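You operate a simulated robot arm through the tools that you are given. There is no shell and no other tool.

You run a simulated robot arm. Do the job below in one go: nothing can be reset, and whatever is moved stays where it is left.

TASK
Shut the air off, vent the line, tighten the foaming union and put the air back on.
Fine: the vent is shut first; the air gauge stands at 2.0 bar.

The check looks at the end state, three seconds after you hand in, the way a careful person would. Anything else that was tipped, shoved, dropped, spilled or broken makes it a failure.

THE ROBOT
A 7-joint arm with a two-finger parallel gripper, fixed in place. Base frame: the origin is on the floor under the middle of its stand, x ahead of it, y to its left, z up; the work surface is at about z = 880. Units: mm, degrees, N and s.
With the tool pointing down near the work surface it reaches from about 300 to 700 mm from the base axis. Its first joint turns from -66.0 to 66.0 degrees. Payload 1.57 kg.
The TCP is the grasp point between the finger pads, 30 mm short of the fingertips. In the tool frame z runs along the fingers and y along their closing line. Largest opening 110 mm; finger width 24, thickness 12; the body of the gripper, 48 by 112 mm, starts 78 mm behind the TCP.
Orientation is told as [roll, pitch, yaw] about the base's x, y, z axes, in that order, counted from this pose: with the fingers straight down and closing along the base's y, the tool's x points along the base's -x, its y along +y and its z along -z.

THE INTERFACE
- The arm moves only by the tool nudge_tool. Its argument "moves" is a list of rows, each a list of 3 entries, a list of its own where there are three numbers: the gripper command, from -1 (fully open) to 1 (shut), values between in proportion, then the shift along the tool's x, y, z in m, then the turn, a rotation vector about the tool's x, y, z in degrees. In form: [[jaw, [dx, dy, dz], [rx, ry, rz]], ...]. A call has 1 to 20 rows; each row is the pose to reach, as a shift and turn from the pose commanded when the call began, along the tool's axes at that moment. A row lasts 0.2 s, in which the tool goes at most 50 mm and 8.6 degrees; a call with a longer step from one row to the next is refused whole, and so is a gripper value outside its range. A pose out of reach is approached as far as the arm can. The call stops where the force on the tool passes 40 N (or 10 N more than at its start, if that is more) or the arm is blocked; 0.2 s more then pass. The fingers move at their own pace (about 108 mm/s each) and stop on an object; they squeeze with about 36 N. The grip force told is the motor's: it shows also when the fingers shut on nothing. Time passes only in rows, and 0.2 s behind the last, so rows that repeat a pose let the fingers close. The reply holds the time, the measured pose of the TCP, the force on the tool along the base axes, the opening and the grip force, in the units named above and with some noise, with the torque about the TCP (base axes, N m) and any sound that the robot's microphone picked up.
- Cameras (640 x 400 px; columns grow to the right, rows downward): "scene" is fixed at [167.6, -403, 1404.5]; the picture's right is [0.54, -0.84, 0.00], its down [-0.54, -0.35, -0.77] and it looks along [0.65, 0.42, -0.64] (base axes); focal length 282 px, centre (320, 200). "wrist" rides on the gripper at [70, 16, -141] in the tool frame; the picture's right is [-0.23, 0.97, 0.00], its down [-0.86, -0.20, -0.48] and it looks along [-0.47, -0.11, 0.88] (tool axes); focal length 222 px, centre (320, 200). There is no depth. A picture from a camera that has moved, and an enlarged one, comes with that camera's place and axes in the base frame and with its lens. The place of the scene camera against the robot may be out by one fixed shift of up to 25 mm in any direction.
- get_image(camera): a new picture of that camera. It takes no simulated time.
- zoom(camera, box): a new picture of the part [left, top, right, bottom] of that camera's present view, enlarged. It takes no simulated time.
- close_job(): hands the job in; it is judged then, once.

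Places have to be worked out from the pictures, the camera data and where the tool is seen. Open the gripper and draw the arm clear of the work before you hand the job in, unless the task says otherwise.

The tools are called after "Call:" as a command line: name --argument value ..., lists and objects as JSON in quotes. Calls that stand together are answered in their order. nudge_tool: Moves the arm, as the interface text tells. Its arguments: {"type":"object","properties":{"moves":{"type":"array","items":{"type":"array"}}},"required":["moves"]} The other tools are called the same way: get_image (camera) takes a picture; zoom (camera, box) takes an enlarged picture of a part of a camera's view; close_job () hands the job in.

At the start:

```text
clock: 0.0
tool_pos: [386.1, -94.9, 1213.3]
tool_rot: [0.0, 0.0, 0.1]
ft_force: [0.6, 0.5, -0.3]
wrist_torque: [0.01, 0.02, 0.0]
width: 110.1
gripper_force: 0.0
```

scene: 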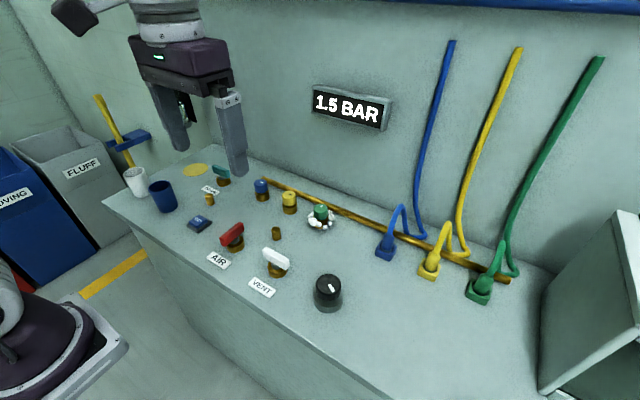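
wrist: 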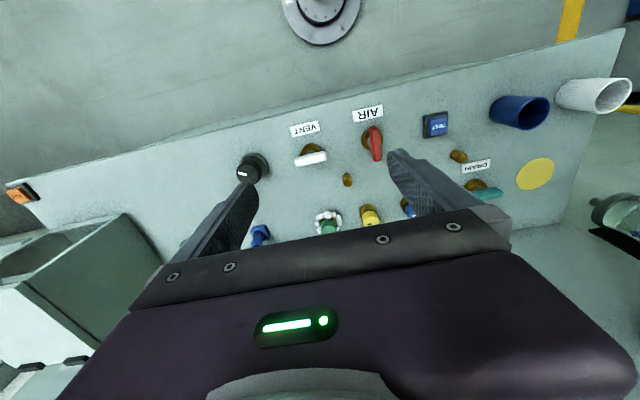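

The pictures show a panel with AIR and VENT levers, a knob (probably the pressure regulator), three unions (one foaming, the green one) and a gauge at 1.5 bar. I zoom in on each for details.

Call:
zoom --camera "scene" --box '[180, 150, 360, 262]'

Call:
zoom --camera "scene" --box '[190, 210, 370, 322]'

Call:
zoom --camera "wrist" --box '[220, 90, 420, 240]'

Call:
zoom --camera "wrist" --box '[400, 60, 640, 220]'

Call:
zoom --camera "scene" --box '[290, 70, 410, 145]'

```text
3.56 times, centred on (270, 206) of scene
camera zoom: at [167.6, -403.0, 1404.5], right [0.54, -0.84, 0.0], down [-0.54, -0.35, -0.77], along [0.65, 0.42, -0.64], focal length 1001 px, centre (498, 179)
```

zoom: 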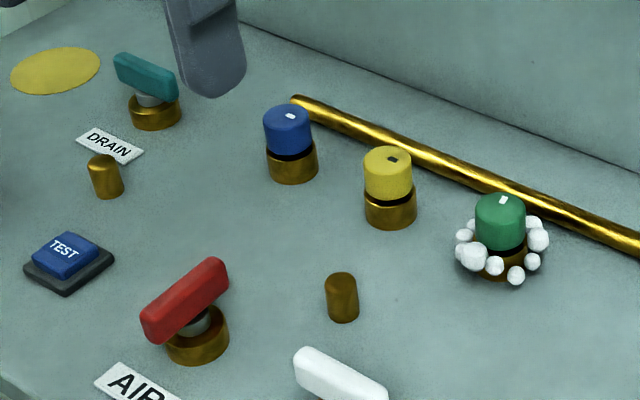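

```text
3.56 times, centred on (280, 266) of scene
camera zoom: at [167.6, -403.0, 1404.5], right [0.54, -0.84, 0.0], down [-0.54, -0.35, -0.77], along [0.65, 0.42, -0.64], focal length 1001 px, centre (462, -35)
```

zoom: 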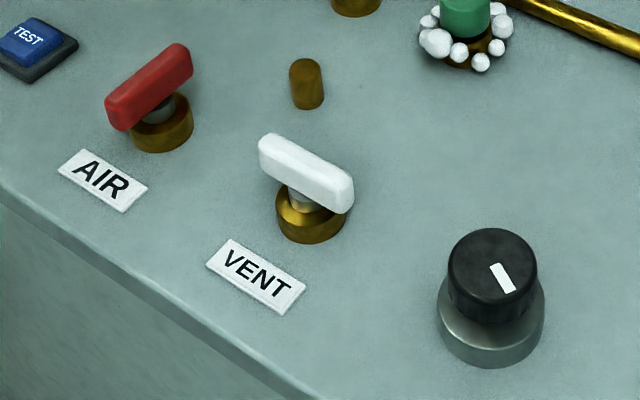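

```text
2.67 times, centred on (320, 165) of wrist
camera zoom: at [316.2, -79.4, 1354.7], right [0.23, 0.97, 0.0], down [0.86, -0.2, 0.48], along [0.47, -0.11, -0.88], focal length 592 px, centre (320, 293)
```

zoom: 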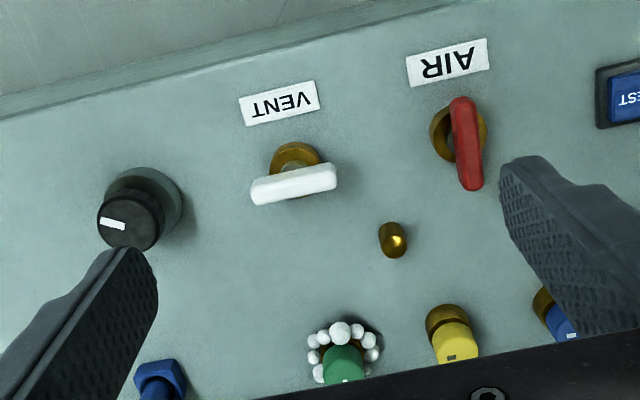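

```text
2.50 times, centred on (520, 140) of wrist
camera zoom: at [316.2, -79.4, 1354.7], right [0.23, 0.97, 0.0], down [0.86, -0.2, 0.48], along [0.47, -0.11, -0.88], focal length 555 px, centre (-180, 350)
```

zoom: 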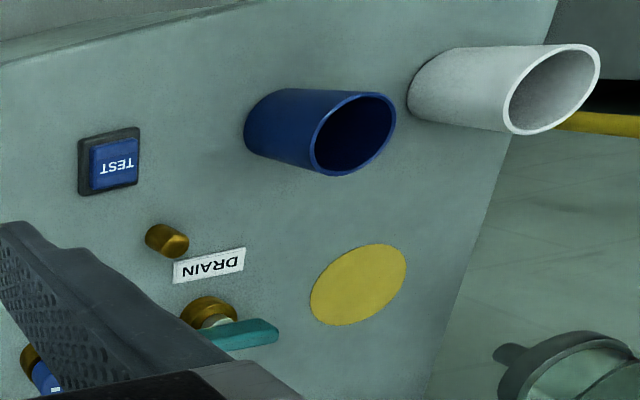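

```text
5.33 times, centred on (350, 108) of scene
camera zoom: at [167.6, -403.0, 1404.5], right [0.54, -0.84, 0.0], down [-0.54, -0.35, -0.77], along [0.65, 0.42, -0.64], focal length 1502 px, centre (160, 693)
```

zoom: 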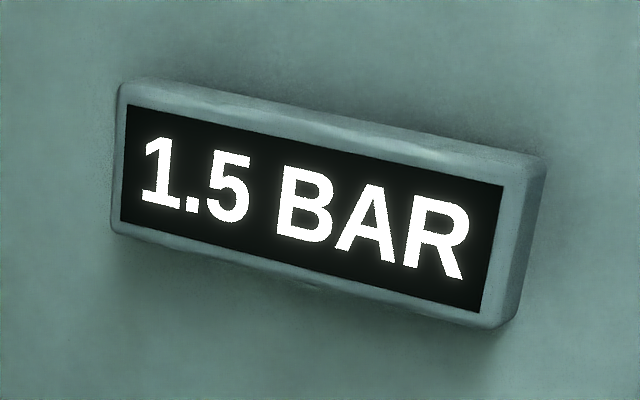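

From the wrist view I estimate the AIR lever at about (449, -1) lying along x, VENT at (449, -130) lying along y, the regulator knob at (450, -260) and the foaming green union at (620, -129). I move above the AIR lever, staying high, to look closer.

Call:
nudge_tool --moves '[[-1, [-0.0105, 0.01565, 0.0305], [0, 0, 0]], [-1, [-0.021, 0.0313, 0.061], [0, 0, 0]], [-1, [-0.0315, 0.04695, 0.0915], [0, 0, 0]], [-1, [-0.042, 0.0626, 0.122], [0, 0, 0]], [-1, [-0.0525, 0.07825, 0.1525], [0, 0, 0]], [-1, [-0.063, 0.0939, 0.183], [0, 0, 0]], [-1, [-0.063, 0.0939, 0.183], [0, 0, 0]]]'

```text
clock: 1.6
tool_pos: [449.0, 1.8, 1028.8]
tool_rot: [0.1, 0.0, 0.0]
ft_force: [-0.8, -0.1, -0.2]
wrist_torque: [0.02, 0.02, -0.02]
width: 109.8
gripper_force: 0.1
```

The arm is at (449, 2, 1029). I look at the wrist and scene views now.

Call:
get_image --camera "wrist"

Call:
get_image --camera "scene"

```text
taken
camera wrist: at [378.6, 16.5, 1171.2], right [0.23, 0.97, 0.0], down [0.86, -0.2, 0.48], along [0.47, -0.11, -0.88], focal length 222 px, centre (320, 200)
```

wrist: 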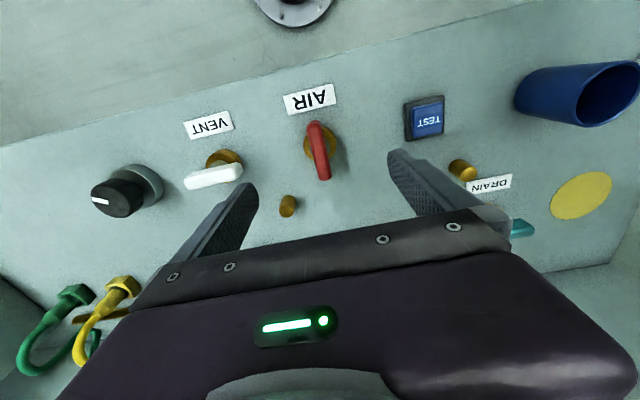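

```text
taken
```

scene: 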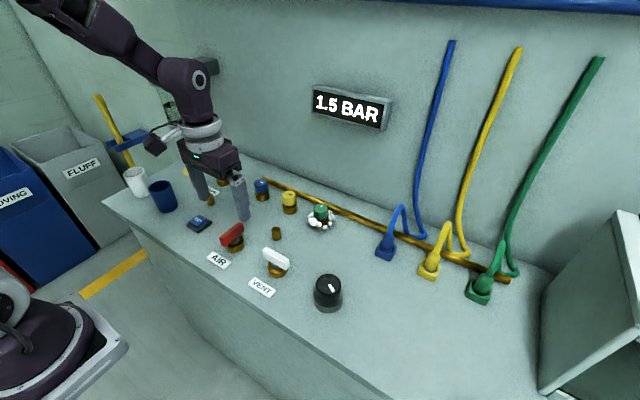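

Call:
zoom --camera "wrist" --box '[160, 70, 400, 230]'

Call:
zoom --camera "wrist" --box '[270, 90, 370, 190]'

```text
2.50 times, centred on (280, 150) of wrist
camera zoom: at [378.6, 16.5, 1171.2], right [0.23, 0.97, 0.0], down [0.86, -0.2, 0.48], along [0.47, -0.11, -0.88], focal length 555 px, centre (420, 325)
```

zoom: 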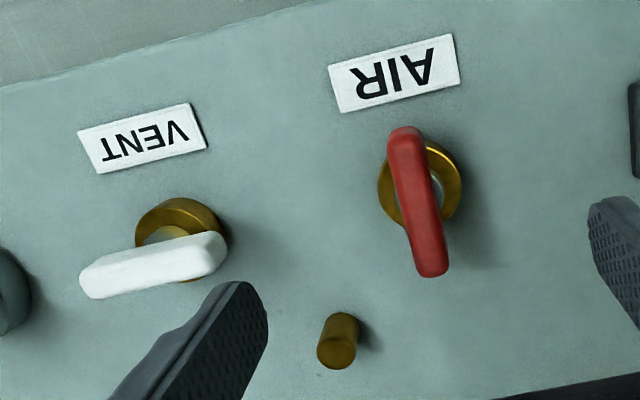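

```text
4.00 times, centred on (320, 140) of wrist
camera zoom: at [378.6, 16.5, 1171.2], right [0.23, 0.97, 0.0], down [0.86, -0.2, 0.48], along [0.47, -0.11, -0.88], focal length 888 px, centre (320, 440)
```

zoom: 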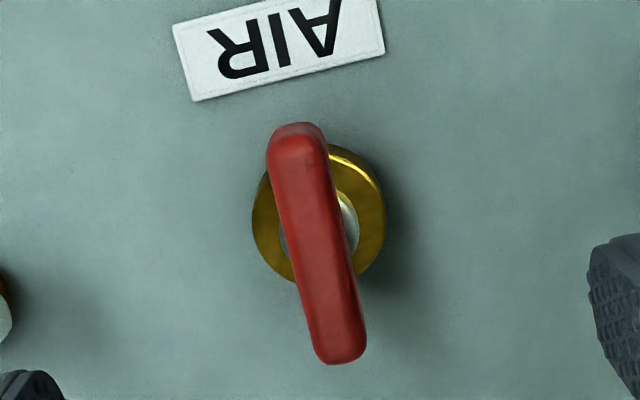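

The red handle measures about 65 mm long and 16 mm wide, centred near (448, 0), with its top near z = 930, and it lies along x. I descend to TCP z ≈ 946 with the fingers straddling it.

Call:
nudge_tool --moves '[[-0.3, [0, 0, 0.02], [0, 0, 0]], [-0.3, [0, 0, 0.04], [0, 0, 0]], [-0.3, [0, 0, 0.06], [0, 0, 0]], [-0.3, [0, 0, 0.075], [0, 0, 0]], [-0.3, [0, 0, 0.083], [0, 0, 0]], [-0.3, [0, 0, 0.083], [0, 0, 0]]]'

Call:
get_image --camera "wrist"

Call:
zoom --camera "scene" --box '[180, 170, 300, 270]'

```text
clock: 3.0
tool_pos: [449.2, -0.6, 944.1]
tool_rot: [0.0, -0.1, 0.0]
ft_force: [1.2, 0.1, -0.4]
wrist_torque: [0.01, 0.01, 0.01]
width: 71.8
gripper_force: 0.0
```

```text
taken
camera wrist: at [378.7, 15.2, 1087.2], right [0.23, 0.97, 0.0], down [0.86, -0.2, 0.48], along [0.47, -0.11, -0.88], focal length 222 px, centre (320, 200)
```

wrist: 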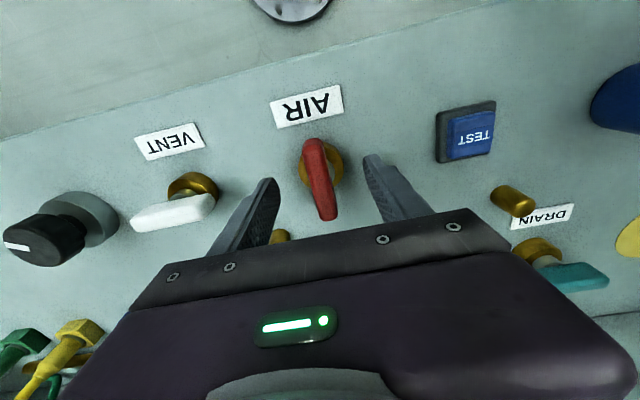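

```text
4.00 times, centred on (240, 220) of scene
camera zoom: at [167.6, -403.0, 1404.5], right [0.54, -0.84, 0.0], down [-0.54, -0.35, -0.77], along [0.65, 0.42, -0.64], focal length 1126 px, centre (640, 120)
```

zoom: 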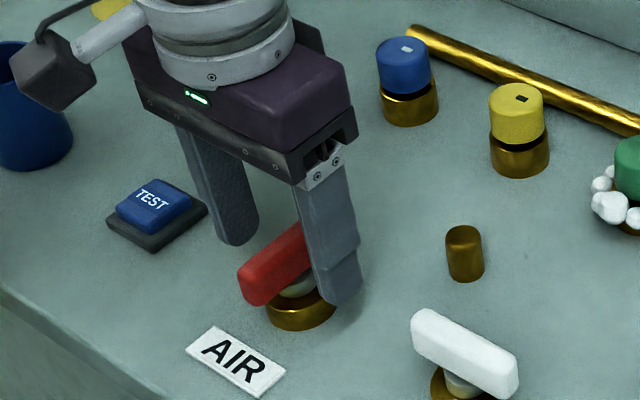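

The fingers straddle the red handle, with fingertips just below it and no contact force. I close on it.

Call:
nudge_tool --moves '[[1, [0, 0, 0], [0, 0, 0]], [1, [0, 0, 0], [0, 0, 0]], [1, [0, 0, 0], [0, 0, 0]], [1, [0, 0, 0], [0, 0, 0]]]'

Call:
get_image --camera "wrist"

Call:
zoom --camera "scene" --box '[180, 170, 300, 270]'

```text
clock: 4.0
tool_pos: [447.9, 0.6, 944.0]
tool_rot: [0.0, 0.0, 0.1]
ft_force: [-1.6, 10.1, -2.9]
wrist_torque: [0.16, -0.18, -0.07]
width: 15.8
gripper_force: 31.2
```

```text
taken
camera wrist: at [378.7, 15.8, 1087.3], right [0.23, 0.97, 0.0], down [0.86, -0.2, 0.48], along [0.47, -0.11, -0.88], focal length 222 px, centre (320, 200)
```

wrist: 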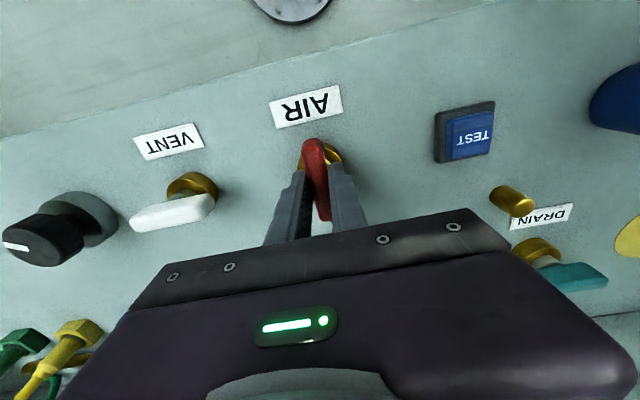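

```text
4.00 times, centred on (240, 220) of scene
camera zoom: at [167.7, -402.7, 1404.6], right [0.54, -0.84, 0.0], down [-0.54, -0.35, -0.77], along [0.65, 0.42, -0.64], focal length 1126 px, centre (640, 120)
```

zoom: 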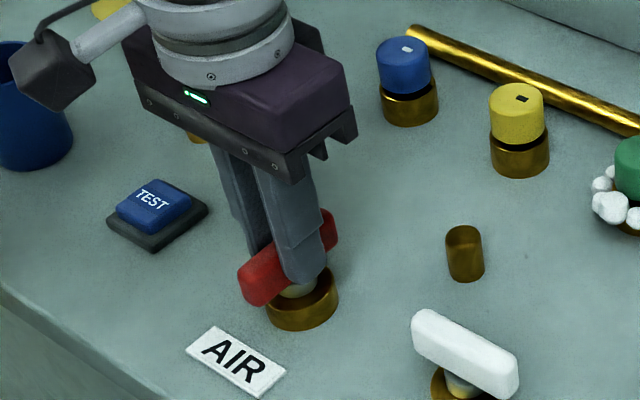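

The grip is firm (15.8 mm, 31 N), with a 10 N sideways load because the handle sits about 1.5 mm to +y. I recentre and try a small clockwise turn of 8° while watching the torque.

Call:
nudge_tool --moves '[[1, [0, 0.0015, 0], [0, 0, 0]], [1, [0, 0.0015, 0], [0, 0, 4]], [1, [0, 0.0015, 0], [0, 0, 8]], [1, [0, 0.0015, 0], [0, 0, 8]]]'

```text
clock: 5.0
tool_pos: [449.3, -0.9, 944.0]
tool_rot: [-0.1, 0.1, -8.1]
ft_force: [0.1, -4.5, -26.1]
wrist_torque: [0.02, 0.01, -0.01]
width: 16.3
gripper_force: 31.1
```

The turn went to -8° with almost no torque, but there is an odd -26 N vertical force. I look at the pictures before going on.

Call:
get_image --camera "wrist"

Call:
zoom --camera "scene" --box '[180, 170, 300, 270]'

Call:
get_image --camera "scene"

```text
taken
camera wrist: at [382.0, 25.8, 1087.8], right [0.36, 0.93, 0.0], down [0.82, -0.32, 0.48], along [0.44, -0.17, -0.88], focal length 222 px, centre (320, 200)
```

wrist: 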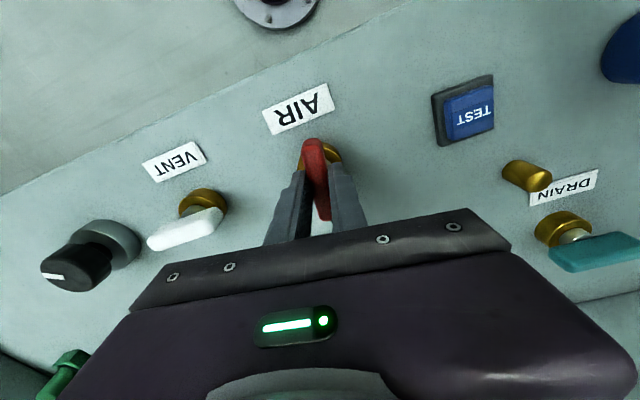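

```text
4.00 times, centred on (240, 220) of scene
camera zoom: at [168.0, -403.1, 1404.4], right [0.54, -0.84, 0.0], down [-0.54, -0.35, -0.77], along [0.65, 0.42, -0.64], focal length 1126 px, centre (640, 120)
```

zoom: 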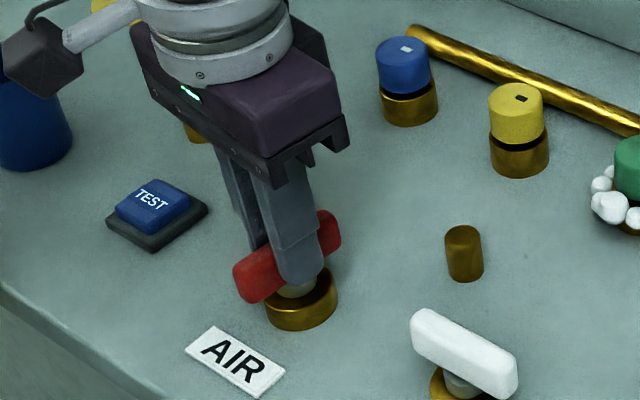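

```text
taken
```

scene: 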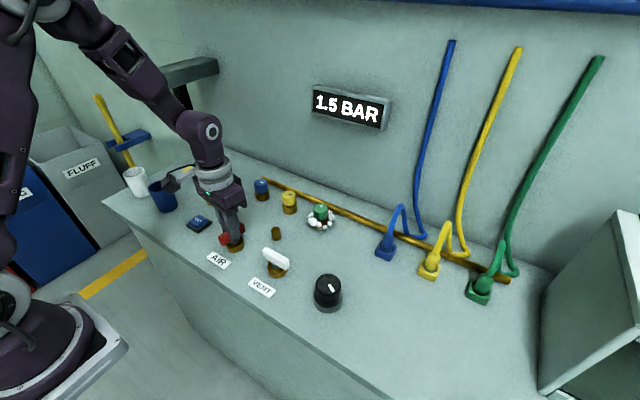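

The handle turned with the gripper, clockwise, freely. I lower the command by 1 mm to relieve the upward pull and turn on by another 42°.

Call:
nudge_tool --moves '[[1, [0, -0.0005, 0.001], [0, 0, 0]], [1, [0, -0.0005, 0.001], [0, 0, 7]], [1, [0, -0.0005, 0.001], [0, 0, 14]], [1, [0, -0.0005, 0.001], [0, 0, 21]], [1, [0, -0.0005, 0.001], [0, 0, 28]], [1, [0, -0.0005, 0.001], [0, 0, 35]], [1, [0, -0.0005, 0.001], [0, 0, 42]], [1, [0, -0.0005, 0.001], [0, 0, 42]]]'

Call:
zoom --camera "scene" --box '[180, 170, 300, 270]'

Call:
get_image --camera "scene"

```text
clock: 6.8
tool_pos: [448.9, -0.5, 944.7]
tool_rot: [0.0, 0.0, -50.1]
ft_force: [-4.5, 9.0, -14.5]
wrist_torque: [0.55, 0.34, -0.01]
width: 16.0
gripper_force: 31.3
```

```text
4.00 times, centred on (240, 220) of scene
camera zoom: at [167.8, -402.8, 1404.5], right [0.54, -0.84, 0.0], down [-0.54, -0.35, -0.77], along [0.65, 0.42, -0.64], focal length 1126 px, centre (640, 120)
```

zoom: 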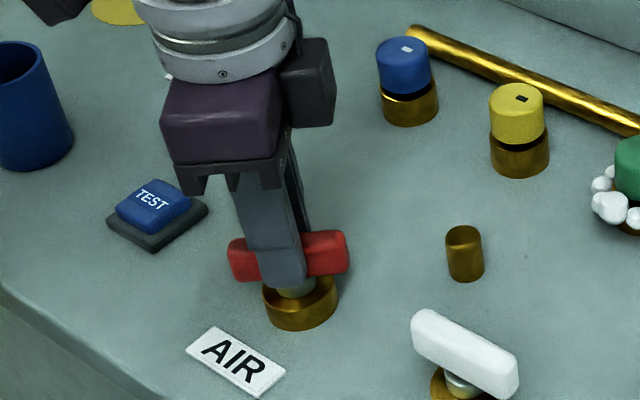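

```text
taken
```

scene: 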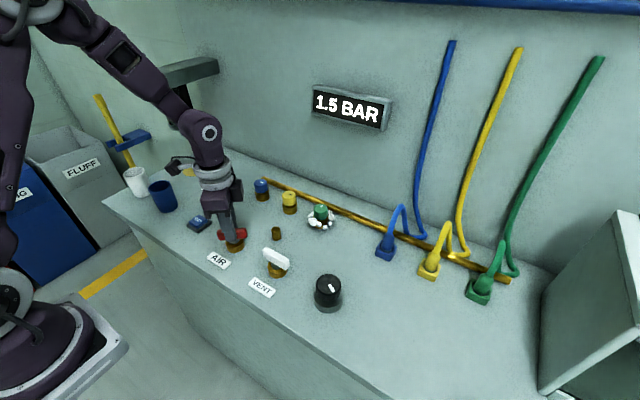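

The handle follows (about 50° now) with hardly any resistance. I turn on to 90° in total.

Call:
nudge_tool --moves '[[1, [0, 0, 0.0005], [0, 0, 7]], [1, [0, 0, 0.0005], [0, 0, 14]], [1, [0, 0, 0.0005], [0, 0, 21]], [1, [0, 0, 0.0005], [0, 0, 28]], [1, [0, 0, 0.0005], [0, 0, 35]], [1, [0, 0, 0.0005], [0, 0, 40]], [1, [0, 0, 0.0005], [0, 0, 40]]]'

Call:
zoom --camera "scene" --box '[180, 170, 300, 270]'

Call:
get_image --camera "scene"

```text
clock: 8.4
tool_pos: [449.8, 0.4, 943.9]
tool_rot: [0.1, 0.0, -90.0]
ft_force: [-2.0, 19.6, 17.7]
wrist_torque: [0.41, 0.2, 0.07]
width: 15.9
gripper_force: 32.0
```

```text
4.00 times, centred on (240, 220) of scene
camera zoom: at [167.3, -402.5, 1404.7], right [0.54, -0.84, 0.0], down [-0.54, -0.35, -0.77], along [0.65, 0.42, -0.64], focal length 1126 px, centre (640, 120)
```

zoom: 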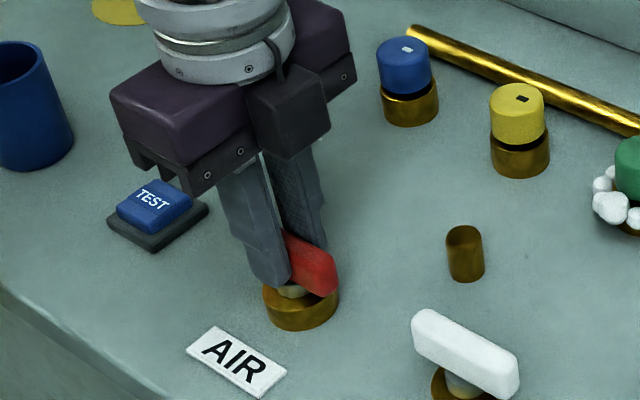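

```text
taken
```

scene: 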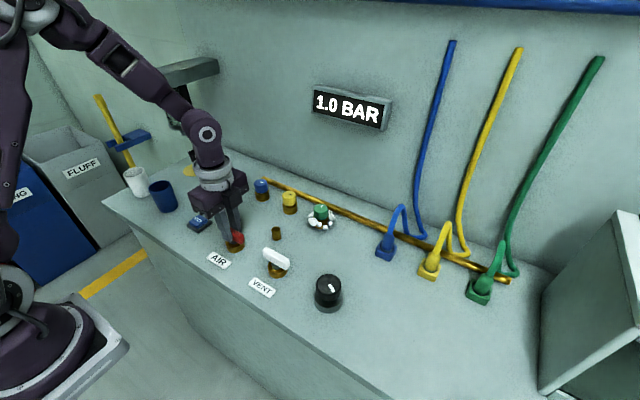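

The lever now lies along y (90° clockwise) and the gauge has dropped to 1.0 bar, so the air is off. I open the fingers and lift off.

Call:
nudge_tool --moves '[[-0.3, [0, 0, 0], [0, 0, 0]], [-0.3, [0, 0, 0], [0, 0, 0]], [-0.3, [0, 0, 0], [0, 0, 0]], [-0.3, [0, 0, -0.02], [0, 0, 0]], [-0.3, [0, 0, -0.045], [0, 0, 0]], [-0.3, [0, 0, -0.075], [0, 0, 0]], [-0.3, [-0.03, 0, -0.085], [0, 0, 0]], [-0.3, [-0.07, 0, -0.085], [0, 0, 0]], [-0.3, [-0.11, 0, -0.085], [0, 0, 0]], [-0.3, [-0.128, 0, -0.085], [0, 0, 0]], [-0.3, [-0.128, 0, -0.085], [0, 0, 0]]]'

Call:
get_image --camera "wrist"

Call:
get_image --camera "scene"

```text
clock: 10.8
tool_pos: [450.5, -129.2, 1029.9]
tool_rot: [0.1, 0.1, -89.9]
ft_force: [-0.7, -0.9, -0.3]
wrist_torque: [0.03, 0.01, -0.02]
width: 71.5
gripper_force: 0.0
```

```text
taken
camera wrist: at [465.1, -59.4, 1172.5], right [0.97, -0.23, 0.0], down [-0.2, -0.86, 0.48], along [-0.11, -0.47, -0.88], focal length 222 px, centre (320, 200)
```

wrist: 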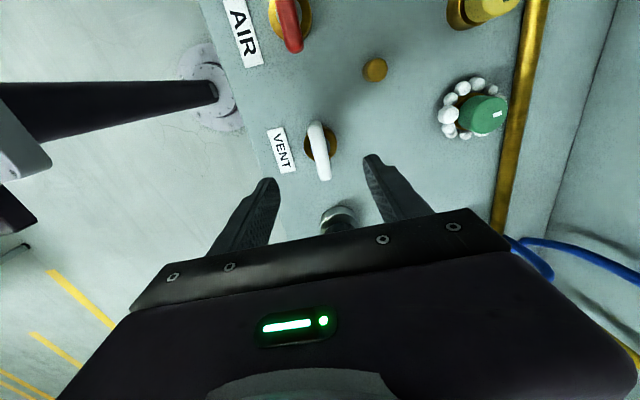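

```text
taken
```

scene: 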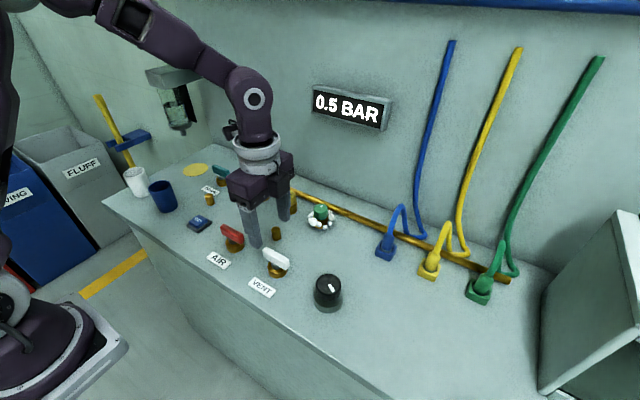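

The air is bleeding down (0.5 bar). I zoom in on the VENT handle and the green union to fix their places.

Call:
zoom --camera "wrist" --box '[270, 100, 370, 200]'

Call:
zoom --camera "wrist" --box '[410, 60, 530, 160]'

```text
4.00 times, centred on (320, 150) of wrist
camera zoom: at [465.1, -59.4, 1172.5], right [0.97, -0.23, 0.0], down [-0.2, -0.86, 0.48], along [-0.11, -0.47, -0.88], focal length 888 px, centre (320, 400)
```

zoom: 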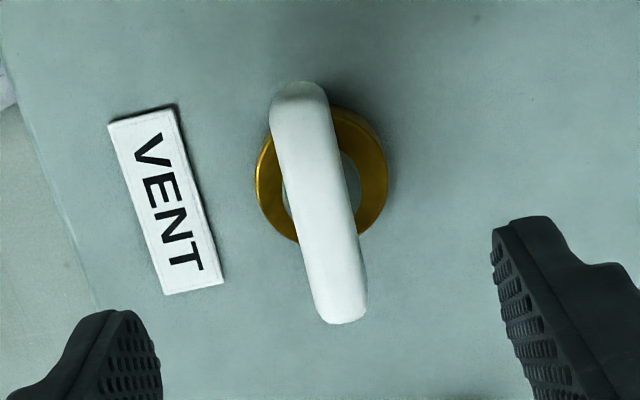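

```text
4.00 times, centred on (470, 110) of wrist
camera zoom: at [465.1, -59.4, 1172.5], right [0.97, -0.23, 0.0], down [-0.2, -0.86, 0.48], along [-0.11, -0.47, -0.88], focal length 888 px, centre (-280, 560)
```

zoom: 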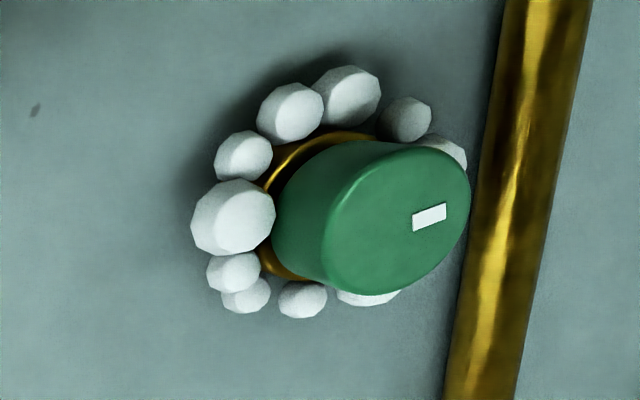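

The VENT handle's centre works out at (449, -128), along y, at the same height as AIR. I descend around it with the same finger orientation and close.

Call:
nudge_tool --moves '[[-0.3, [0.001, -0.001, 0.02], [0, 0, 0]], [-0.3, [0.001, -0.001, 0.04], [0, 0, 0]], [-0.3, [0.001, -0.001, 0.06], [0, 0, 0]], [-0.3, [0.001, -0.001, 0.075], [0, 0, 0]], [-0.3, [0.001, -0.001, 0.0855], [0, 0, 0]], [-0.3, [0.001, -0.001, 0.0855], [0, 0, 0]], [1, [0.001, -0.001, 0.0855], [0, 0, 0]], [1, [0.001, -0.001, 0.0855], [0, 0, 0]], [1, [0.001, -0.001, 0.0855], [0, 0, 0]]]'

Call:
zoom --camera "scene" --box '[210, 180, 330, 280]'

Call:
get_image --camera "scene"

```text
clock: 12.8
tool_pos: [450.2, -128.3, 944.7]
tool_rot: [0.2, -0.1, -89.8]
ft_force: [21.0, -0.6, -9.1]
wrist_torque: [-0.46, 0.02, 0.04]
width: 16.1
gripper_force: 31.4
```

```text
4.00 times, centred on (270, 230) of scene
camera zoom: at [168.3, -403.0, 1404.4], right [0.54, -0.84, 0.0], down [-0.54, -0.35, -0.77], along [0.65, 0.42, -0.64], focal length 1126 px, centre (520, 80)
```

zoom: 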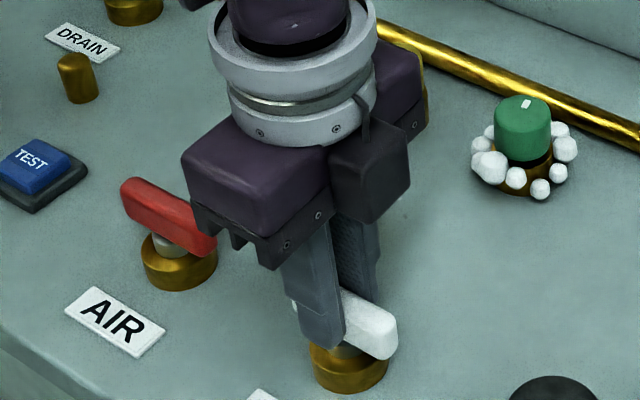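

```text
taken
```

scene: 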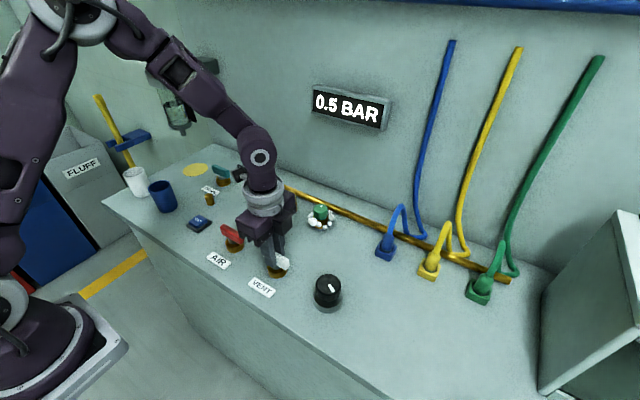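

The handle is gripped (16.1 mm), with a 21 N load in +x, so I shift 2 mm to +x. Then I try a small counter-clockwise turn of 8°, the reverse of how AIR shut.

Call:
nudge_tool --moves '[[1, [0, 0.001, 0.0005], [0, 0, 0]], [1, [0, 0.002, 0.0005], [0, 0, 0]], [1, [0, 0.002, 0.0005], [0, 0, -4]], [1, [0, 0.002, 0.0005], [0, 0, -8]], [1, [0, 0.002, 0.0005], [0, 0, -8]]]'

Call:
zoom --camera "scene" --box '[210, 180, 330, 280]'

```text
clock: 14.0
tool_pos: [449.5, -127.2, 943.1]
tool_rot: [-0.2, 0.0, -82.0]
ft_force: [-3.0, -4.5, 25.8]
wrist_torque: [-0.09, -0.06, -0.05]
width: 15.8
gripper_force: 31.2
```

```text
4.00 times, centred on (270, 230) of scene
camera zoom: at [167.2, -403.0, 1404.5], right [0.54, -0.84, 0.0], down [-0.54, -0.35, -0.77], along [0.65, 0.42, -0.64], focal length 1126 px, centre (520, 80)
```

zoom: 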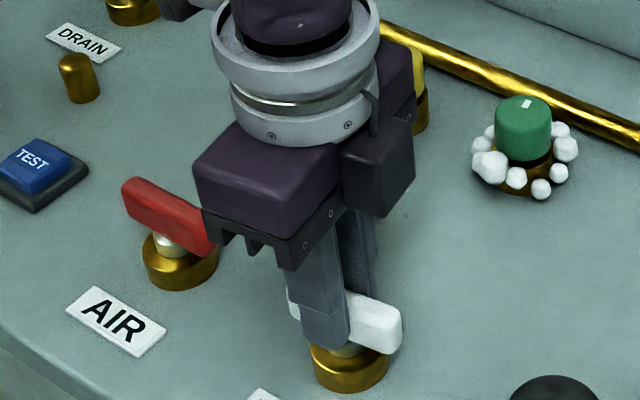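

It turns freely counter-clockwise. I ease up 1 mm to relieve the vertical load and turn on to the full 90°.

Call:
nudge_tool --moves '[[1, [0, 0, -0.001], [0, 0, 0]], [1, [0, 0, -0.001], [0, 0, -7]], [1, [0, 0, -0.001], [0, 0, -14]], [1, [0, 0, -0.001], [0, 0, -21]], [1, [0, 0, -0.001], [0, 0, -28]], [1, [0, 0, -0.001], [0, 0, -35]], [1, [0, 0, -0.001], [0, 0, -42]], [1, [0, 0, -0.001], [0, 0, -49]], [1, [0, 0, -0.001], [0, 0, -56]], [1, [0, 0, -0.001], [0, 0, -63]], [1, [0, 0, -0.001], [0, 0, -70]], [1, [0, 0, -0.001], [0, 0, -77]], [1, [0, 0, -0.001], [0, 0, -82]], [1, [0, 0, -0.001], [0, 0, -82]]]'

Call:
zoom --camera "scene" --box '[210, 180, 330, 280]'

Call:
get_image --camera "scene"

```text
clock: 15.9
tool_pos: [448.7, -128.6, 943.5]
tool_rot: [-0.3, 0.3, -31.6]
ft_force: [-3.2, -2.9, 1.7]
wrist_torque: [0.21, -0.43, -0.04]
width: 15.8
gripper_force: 31.6
stopped in row 9: the force on the tool passed its limit at 41 N (the readings are from after the stop); the commanded pose is now the measured one
```

```text
4.00 times, centred on (270, 230) of scene
camera zoom: at [167.6, -403.0, 1404.5], right [0.54, -0.84, 0.0], down [-0.54, -0.35, -0.77], along [0.65, 0.42, -0.64], focal length 1126 px, centre (520, 80)
```

zoom: 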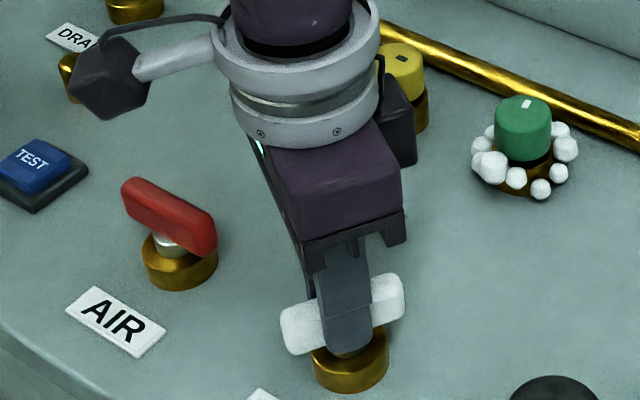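

```text
taken
```

scene: 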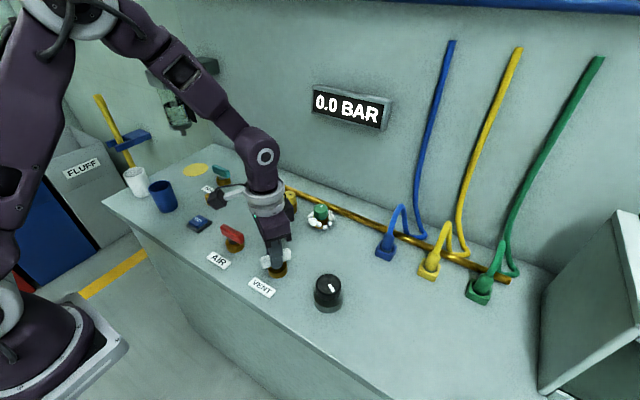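

The line reads 0.0 bar, with the vent at about 58° open. The stop came from load built up off-axis, and the readings are relaxed now, so I finish the turn slowly.

Call:
nudge_tool --moves '[[1, [0, 0, 0], [0, 0, -5]], [1, [0, 0, 0], [0, 0, -10]], [1, [0, 0, 0], [0, 0, -15]], [1, [0, 0, 0], [0, 0, -15]]]'

```text
clock: 16.9
tool_pos: [448.2, -129.0, 944.8]
tool_rot: [-0.1, 0.2, -16.6]
ft_force: [-0.9, -13.7, 5.3]
wrist_torque: [0.09, 0.46, 0.01]
width: 15.7
gripper_force: 31.3
```

Call:
nudge_tool --moves '[[1, [0, -0.001, 0], [0, 0, 0]], [1, [0, -0.001, 0], [0, 0, -5]], [1, [0, -0.001, 0], [0, 0, -10]], [1, [0, -0.001, 0], [0, 0, -16]], [1, [0, -0.001, 0], [0, 0, -16]]]'

Call:
zoom --camera "scene" --box '[210, 180, 330, 280]'

Call:
get_image --camera "scene"

```text
clock: 18.1
tool_pos: [448.2, -130.0, 944.7]
tool_rot: [0.1, 0.4, -0.5]
ft_force: [-5.9, -9.5, -5.6]
wrist_torque: [-0.2, -0.85, -0.01]
width: 15.9
gripper_force: 31.0
```

```text
4.00 times, centred on (270, 230) of scene
camera zoom: at [167.5, -403.3, 1404.4], right [0.54, -0.84, 0.0], down [-0.54, -0.35, -0.77], along [0.65, 0.42, -0.64], focal length 1126 px, centre (520, 80)
```

zoom: 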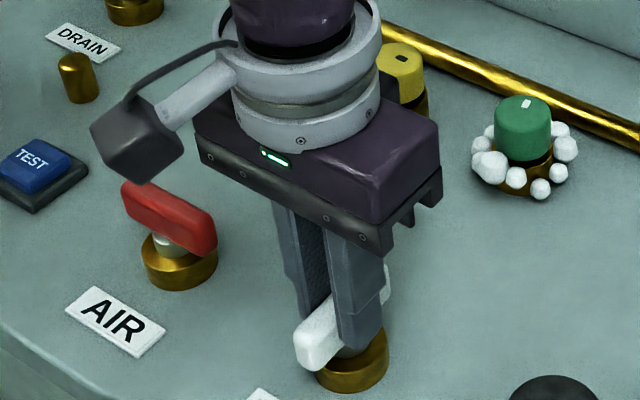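

```text
taken
```

scene: 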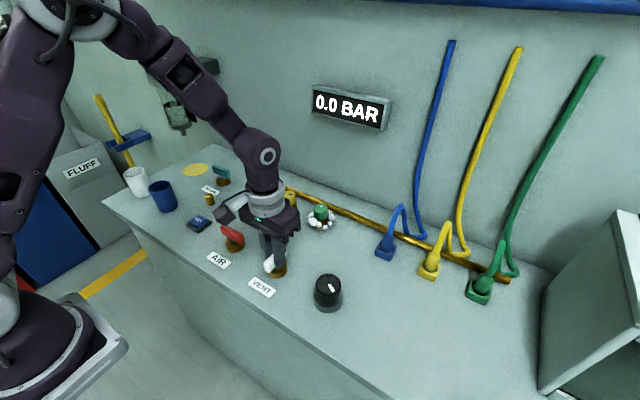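

The vent lever now lies along x (open) and the gauge reads 0.0 bar. I release, lift, and move towards the green union at about (621, -130).

Call:
nudge_tool --moves '[[-0.3, [0, 0, 0], [0, 0, 0]], [-0.3, [0, 0, 0], [0, 0, 0]], [-0.3, [0, 0, 0], [0, 0, 0]], [-0.3, [0, 0, -0.02], [0, 0, 0]], [-0.3, [0, 0, -0.045], [0, 0, 0]], [-0.3, [0, 0, -0.075], [0, 0, 0]], [-0.3, [-0.03, 0, -0.105], [0, 0, 0]], [-0.3, [-0.07, 0, -0.105], [0, 0, 0]], [-0.3, [-0.11, 0, -0.105], [0, 0, 0]], [-0.3, [-0.14, 0, -0.105], [0, 0, 0]], [-0.3, [-0.15, 0, -0.105], [0, 0, 0]], [-0.3, [-0.15, 0, -0.105], [0, 0, 0]]]'

Call:
get_image --camera "wrist"

Call:
get_image --camera "scene"

```text
clock: 20.7
tool_pos: [599.0, -129.6, 1047.7]
tool_rot: [0.1, 0.4, -0.6]
ft_force: [0.6, 0.4, 0.1]
wrist_torque: [0.0, -0.04, 0.02]
width: 71.8
gripper_force: 0.1
```

```text
taken
camera wrist: at [529.4, -113.9, 1190.4], right [0.24, 0.97, 0.0], down [0.86, -0.21, 0.47], along [0.46, -0.11, -0.88], focal length 222 px, centre (320, 200)
```

wrist: 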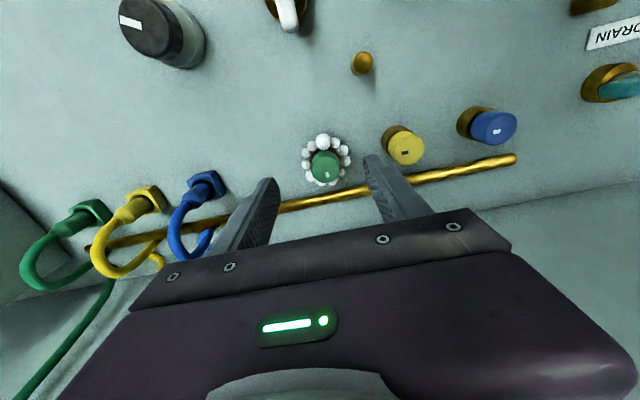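

```text
taken
```

scene: 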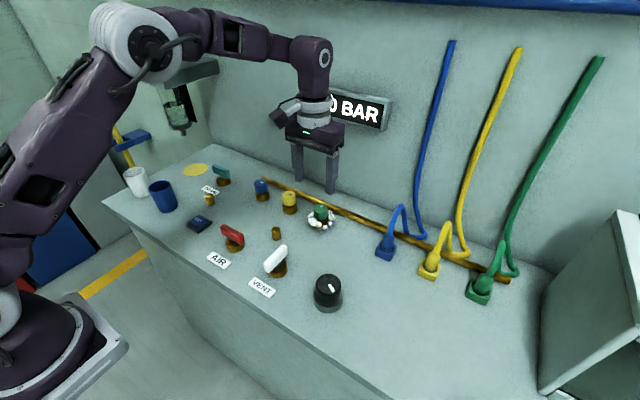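

The union is in view, and the vent lever was left in line with x. I zoom in on the unions and their marks.

Call:
zoom --camera "wrist" --box '[280, 115, 380, 205]'

Call:
zoom --camera "wrist" --box '[360, 90, 540, 190]'

Call:
zoom --camera "scene" --box '[240, 160, 360, 260]'

```text
4.44 times, centred on (330, 160) of wrist
camera zoom: at [529.4, -113.9, 1190.4], right [0.24, 0.97, 0.0], down [0.86, -0.21, 0.47], along [0.46, -0.11, -0.88], focal length 987 px, centre (276, 378)
```

zoom: 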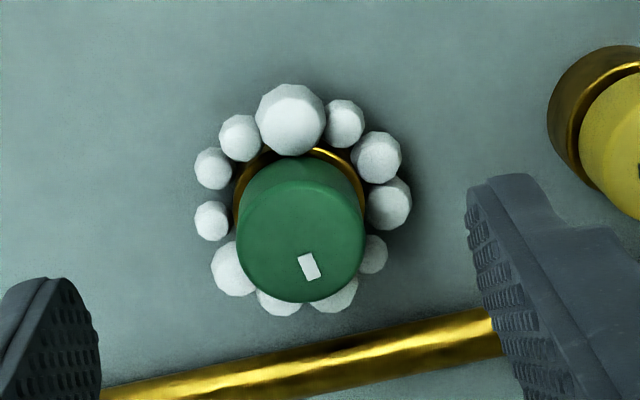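

```text
3.56 times, centred on (450, 140) of wrist
camera zoom: at [529.4, -113.9, 1190.4], right [0.24, 0.97, 0.0], down [0.86, -0.21, 0.47], along [0.46, -0.11, -0.88], focal length 790 px, centre (-142, 413)
```

zoom: 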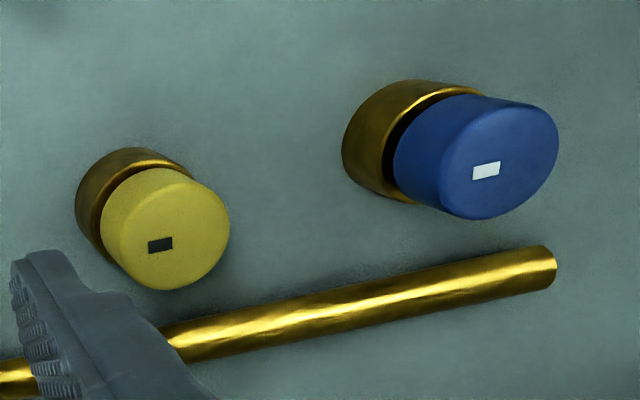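

```text
4.00 times, centred on (300, 210) of scene
camera zoom: at [167.6, -403.0, 1404.5], right [0.54, -0.84, 0.0], down [-0.54, -0.35, -0.77], along [0.65, 0.42, -0.64], focal length 1126 px, centre (400, 160)
```

zoom: 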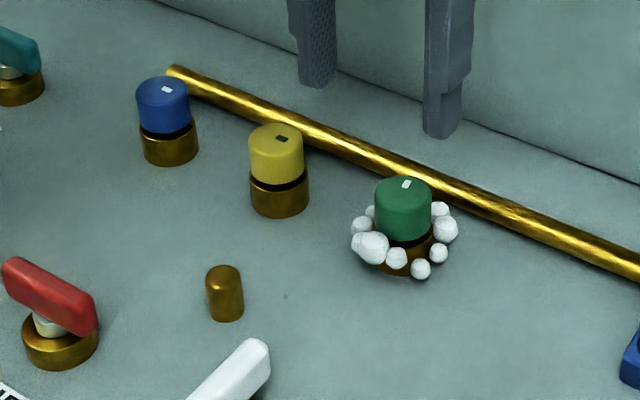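

Blue and yellow marks point to -y (tight), while the green one points to +x, so green needs about 90° clockwise. Triangulating, I put its cap at (622, -129) with its top near z = 938. I move over it and descend to TCP z ≈ 947, with fingertips near 917.

Call:
nudge_tool --moves '[[-0.2, [-0.0227, 0.0009, 0], [0, 0, 0]], [-0.2, [-0.0227, 0.0009, 0.02], [0, 0, 0]], [-0.2, [-0.0227, 0.0009, 0.04], [0, 0, 0]], [-0.2, [-0.0227, 0.0009, 0.06], [0, 0, 0]], [-0.2, [-0.0227, 0.0009, 0.07], [0, 0, 0]], [-0.2, [-0.0227, 0.0009, 0.07], [0, 0, 0]]]'

Call:
get_image --camera "wrist"

Call:
zoom --camera "scene" --box '[260, 150, 380, 250]'

```text
clock: 22.1
tool_pos: [620.1, -129.8, 976.3]
tool_rot: [0.0, 0.4, -0.6]
ft_force: [-0.3, 0.1, 1.0]
wrist_torque: [0.0, -0.02, 0.03]
width: 65.9
gripper_force: 0.1
```

```text
taken
camera wrist: at [550.7, -113.2, 1119.8], right [0.24, 0.97, 0.0], down [0.86, -0.21, 0.47], along [0.46, -0.11, -0.88], focal length 222 px, centre (320, 200)
```

wrist: 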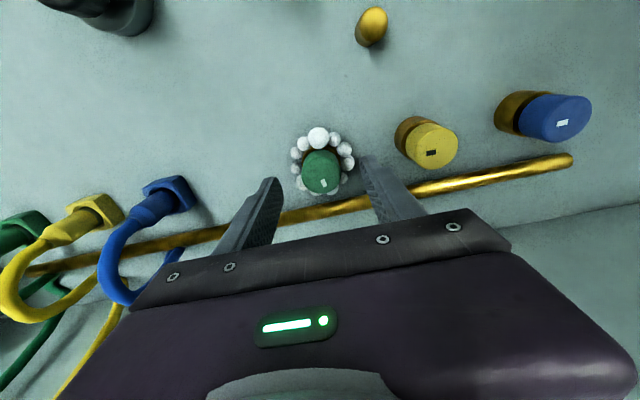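

```text
4.00 times, centred on (320, 200) of scene
camera zoom: at [167.6, -403.0, 1404.5], right [0.54, -0.84, 0.0], down [-0.54, -0.35, -0.77], along [0.65, 0.42, -0.64], focal length 1126 px, centre (320, 200)
```

zoom: 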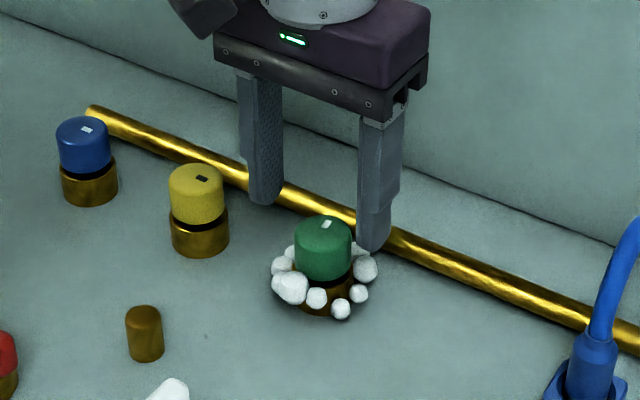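

The fingers straddle the cap well. I go 1 mm further in x, down the last 29 mm, and close on the cap.

Call:
nudge_tool --moves '[[-0.2, [-0.001, 0, 0.01], [0, 0, 0]], [-0.2, [-0.001, 0, 0.02], [0, 0, 0]], [-0.2, [-0.001, 0, 0.029], [0, 0, 0]], [-0.2, [-0.001, 0, 0.029], [0, 0, 0]], [1, [-0.001, 0, 0.029], [0, 0, 0]], [1, [-0.001, 0, 0.029], [0, 0, 0]], [1, [-0.001, 0, 0.029], [0, 0, 0]]]'

Call:
get_image --camera "wrist"

Call:
zoom --camera "scene" --box '[260, 150, 380, 250]'

```text
clock: 23.7
tool_pos: [622.1, -129.7, 948.1]
tool_rot: [0.0, 0.4, -0.5]
ft_force: [-1.0, 1.0, -3.7]
wrist_torque: [-0.42, -0.2, 0.01]
width: 35.5
gripper_force: 42.5
```

```text
taken
camera wrist: at [551.9, -113.3, 1091.5], right [0.24, 0.97, 0.0], down [0.86, -0.21, 0.47], along [0.46, -0.11, -0.88], focal length 222 px, centre (320, 200)
```

wrist: 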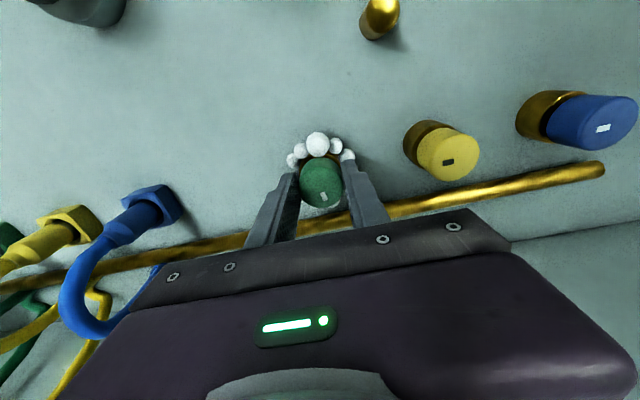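

```text
4.00 times, centred on (320, 200) of scene
camera zoom: at [167.7, -403.0, 1404.5], right [0.54, -0.84, 0.0], down [-0.54, -0.35, -0.77], along [0.65, 0.42, -0.64], focal length 1126 px, centre (320, 200)
```

zoom: 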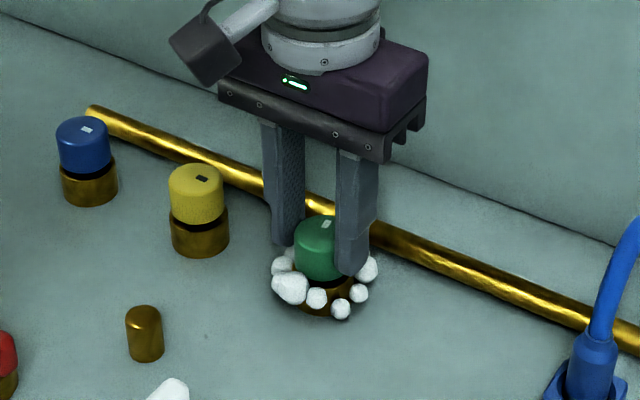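

The cap is gripped cleanly (35.5 mm, forces near zero). I turn it clockwise 30° first and check torque and force.

Call:
nudge_tool --moves '[[1, [0, 0, 0], [0, 0, 5]], [1, [0, 0, 0], [0, 0, 10]], [1, [0, 0, 0], [0, 0, 15]], [1, [0, 0, 0], [0, 0, 20]], [1, [0, 0, 0], [0, 0, 25]], [1, [0, 0, 0], [0, 0, 30]], [1, [0, 0, 0], [0, 0, 30]]]'

Call:
zoom --camera "scene" --box '[260, 150, 380, 250]'

Call:
zoom --camera "wrist" --box '[260, 110, 400, 230]'

```text
clock: 25.3
tool_pos: [620.7, -127.6, 948.2]
tool_rot: [-0.2, 0.4, -30.6]
ft_force: [-7.1, 20.7, -4.0]
wrist_torque: [0.77, -0.46, 0.03]
width: 35.3
gripper_force: 42.1
```

```text
4.00 times, centred on (320, 200) of scene
camera zoom: at [167.5, -402.5, 1404.7], right [0.54, -0.84, 0.0], down [-0.54, -0.35, -0.77], along [0.65, 0.42, -0.64], focal length 1126 px, centre (320, 200)
```

zoom: 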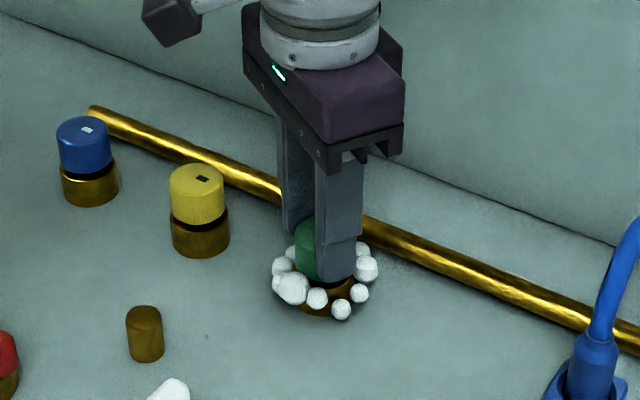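

```text
3.33 times, centred on (330, 170) of wrist
camera zoom: at [570.2, -79.4, 1091.5], right [0.69, 0.72, 0.0], down [0.64, -0.61, 0.47], along [0.34, -0.33, -0.88], focal length 740 px, centre (287, 300)
```

zoom: 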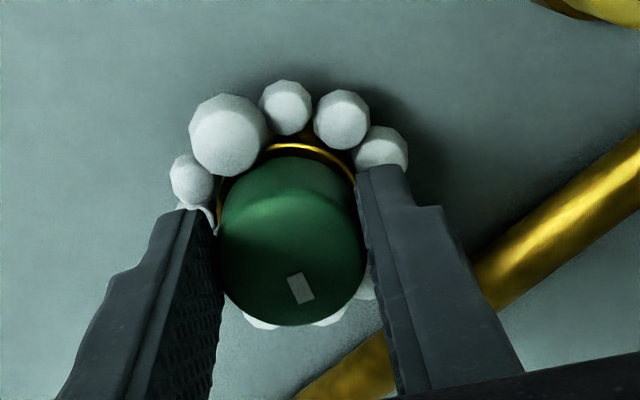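

The cap turns with the gripper, and the mark keeps its place between the fingers. I recentre about 1.5 mm to +y to shed the 20 N side load and turn another 30°.

Call:
nudge_tool --moves '[[1, [0.0012, 0.001, 0], [0, 0, 0]], [1, [0.0012, 0.001, 0], [0, 0, 5]], [1, [0.0012, 0.001, 0], [0, 0, 10]], [1, [0.0012, 0.001, 0], [0, 0, 15]], [1, [0.0012, 0.001, 0], [0, 0, 20]], [1, [0.0012, 0.001, 0], [0, 0, 25]], [1, [0.0012, 0.001, 0], [0, 0, 30]], [1, [0.0012, 0.001, 0], [0, 0, 30]]]'

```text
clock: 27.1
tool_pos: [624.0, -128.2, 947.3]
tool_rot: [0.1, 0.4, -60.6]
ft_force: [22.7, 21.2, -19.1]
wrist_torque: [0.22, -1.06, 0.07]
width: 35.8
gripper_force: 42.5
```

Side load has built up again (23, 21 N), so I shift the command about 1.7 mm in +x and +y before turning on.

Call:
nudge_tool --moves '[[1, [0.0003, 0.0011, 0.0003], [0, 0, 0]], [1, [0.0006, 0.0022, 0.0006], [0, 0, 0]], [1, [0.0006, 0.0022, 0.0006], [0, 0, 0]]]'

Call:
zoom --camera "wrist" --box '[260, 110, 400, 230]'

```text
clock: 27.9
tool_pos: [623.6, -127.7, 948.8]
tool_rot: [-0.2, 0.2, -60.7]
ft_force: [11.1, 16.8, 5.1]
wrist_torque: [1.62, -0.12, 0.06]
width: 35.5
gripper_force: 42.6
```

```text
3.33 times, centred on (330, 170) of wrist
camera zoom: at [603.2, -58.7, 1091.4], right [0.96, 0.28, 0.0], down [0.25, -0.84, 0.48], along [0.13, -0.46, -0.88], focal length 740 px, centre (287, 300)
```

zoom: 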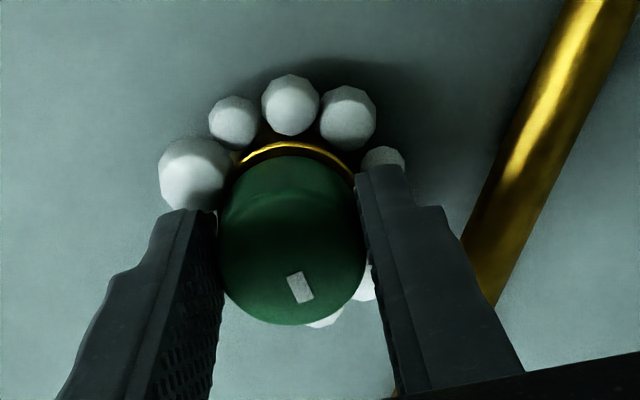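

The mark still follows the gripper (60° done). I continue for 30° with a slight recentring.

Call:
nudge_tool --moves '[[1, [0.0006, 0.0012, 0], [0, 0, 0]], [1, [0.0006, 0.0012, 0], [0, 0, 5]], [1, [0.0006, 0.0012, 0], [0, 0, 10]], [1, [0.0006, 0.0012, 0], [0, 0, 15]], [1, [0.0006, 0.0012, 0], [0, 0, 20]], [1, [0.0006, 0.0012, 0], [0, 0, 20]]]'

Call:
zoom --camera "wrist" --box '[260, 110, 400, 230]'

```text
clock: 29.3
tool_pos: [624.7, -125.8, 948.2]
tool_rot: [-0.4, 0.0, -80.7]
ft_force: [14.8, -0.1, -3.3]
wrist_torque: [0.36, -0.97, 0.04]
width: 35.8
gripper_force: 42.6
```

```text
3.33 times, centred on (330, 170) of wrist
camera zoom: at [629.0, -55.0, 1091.0], right [1.0, -0.07, 0.0], down [-0.06, -0.88, 0.48], along [-0.04, -0.48, -0.88], focal length 740 px, centre (287, 300)
```

zoom: 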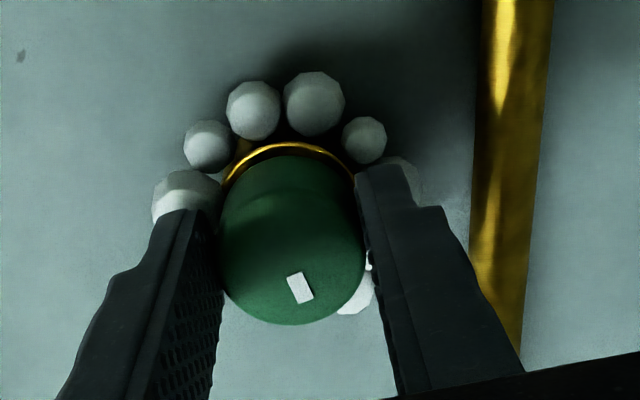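

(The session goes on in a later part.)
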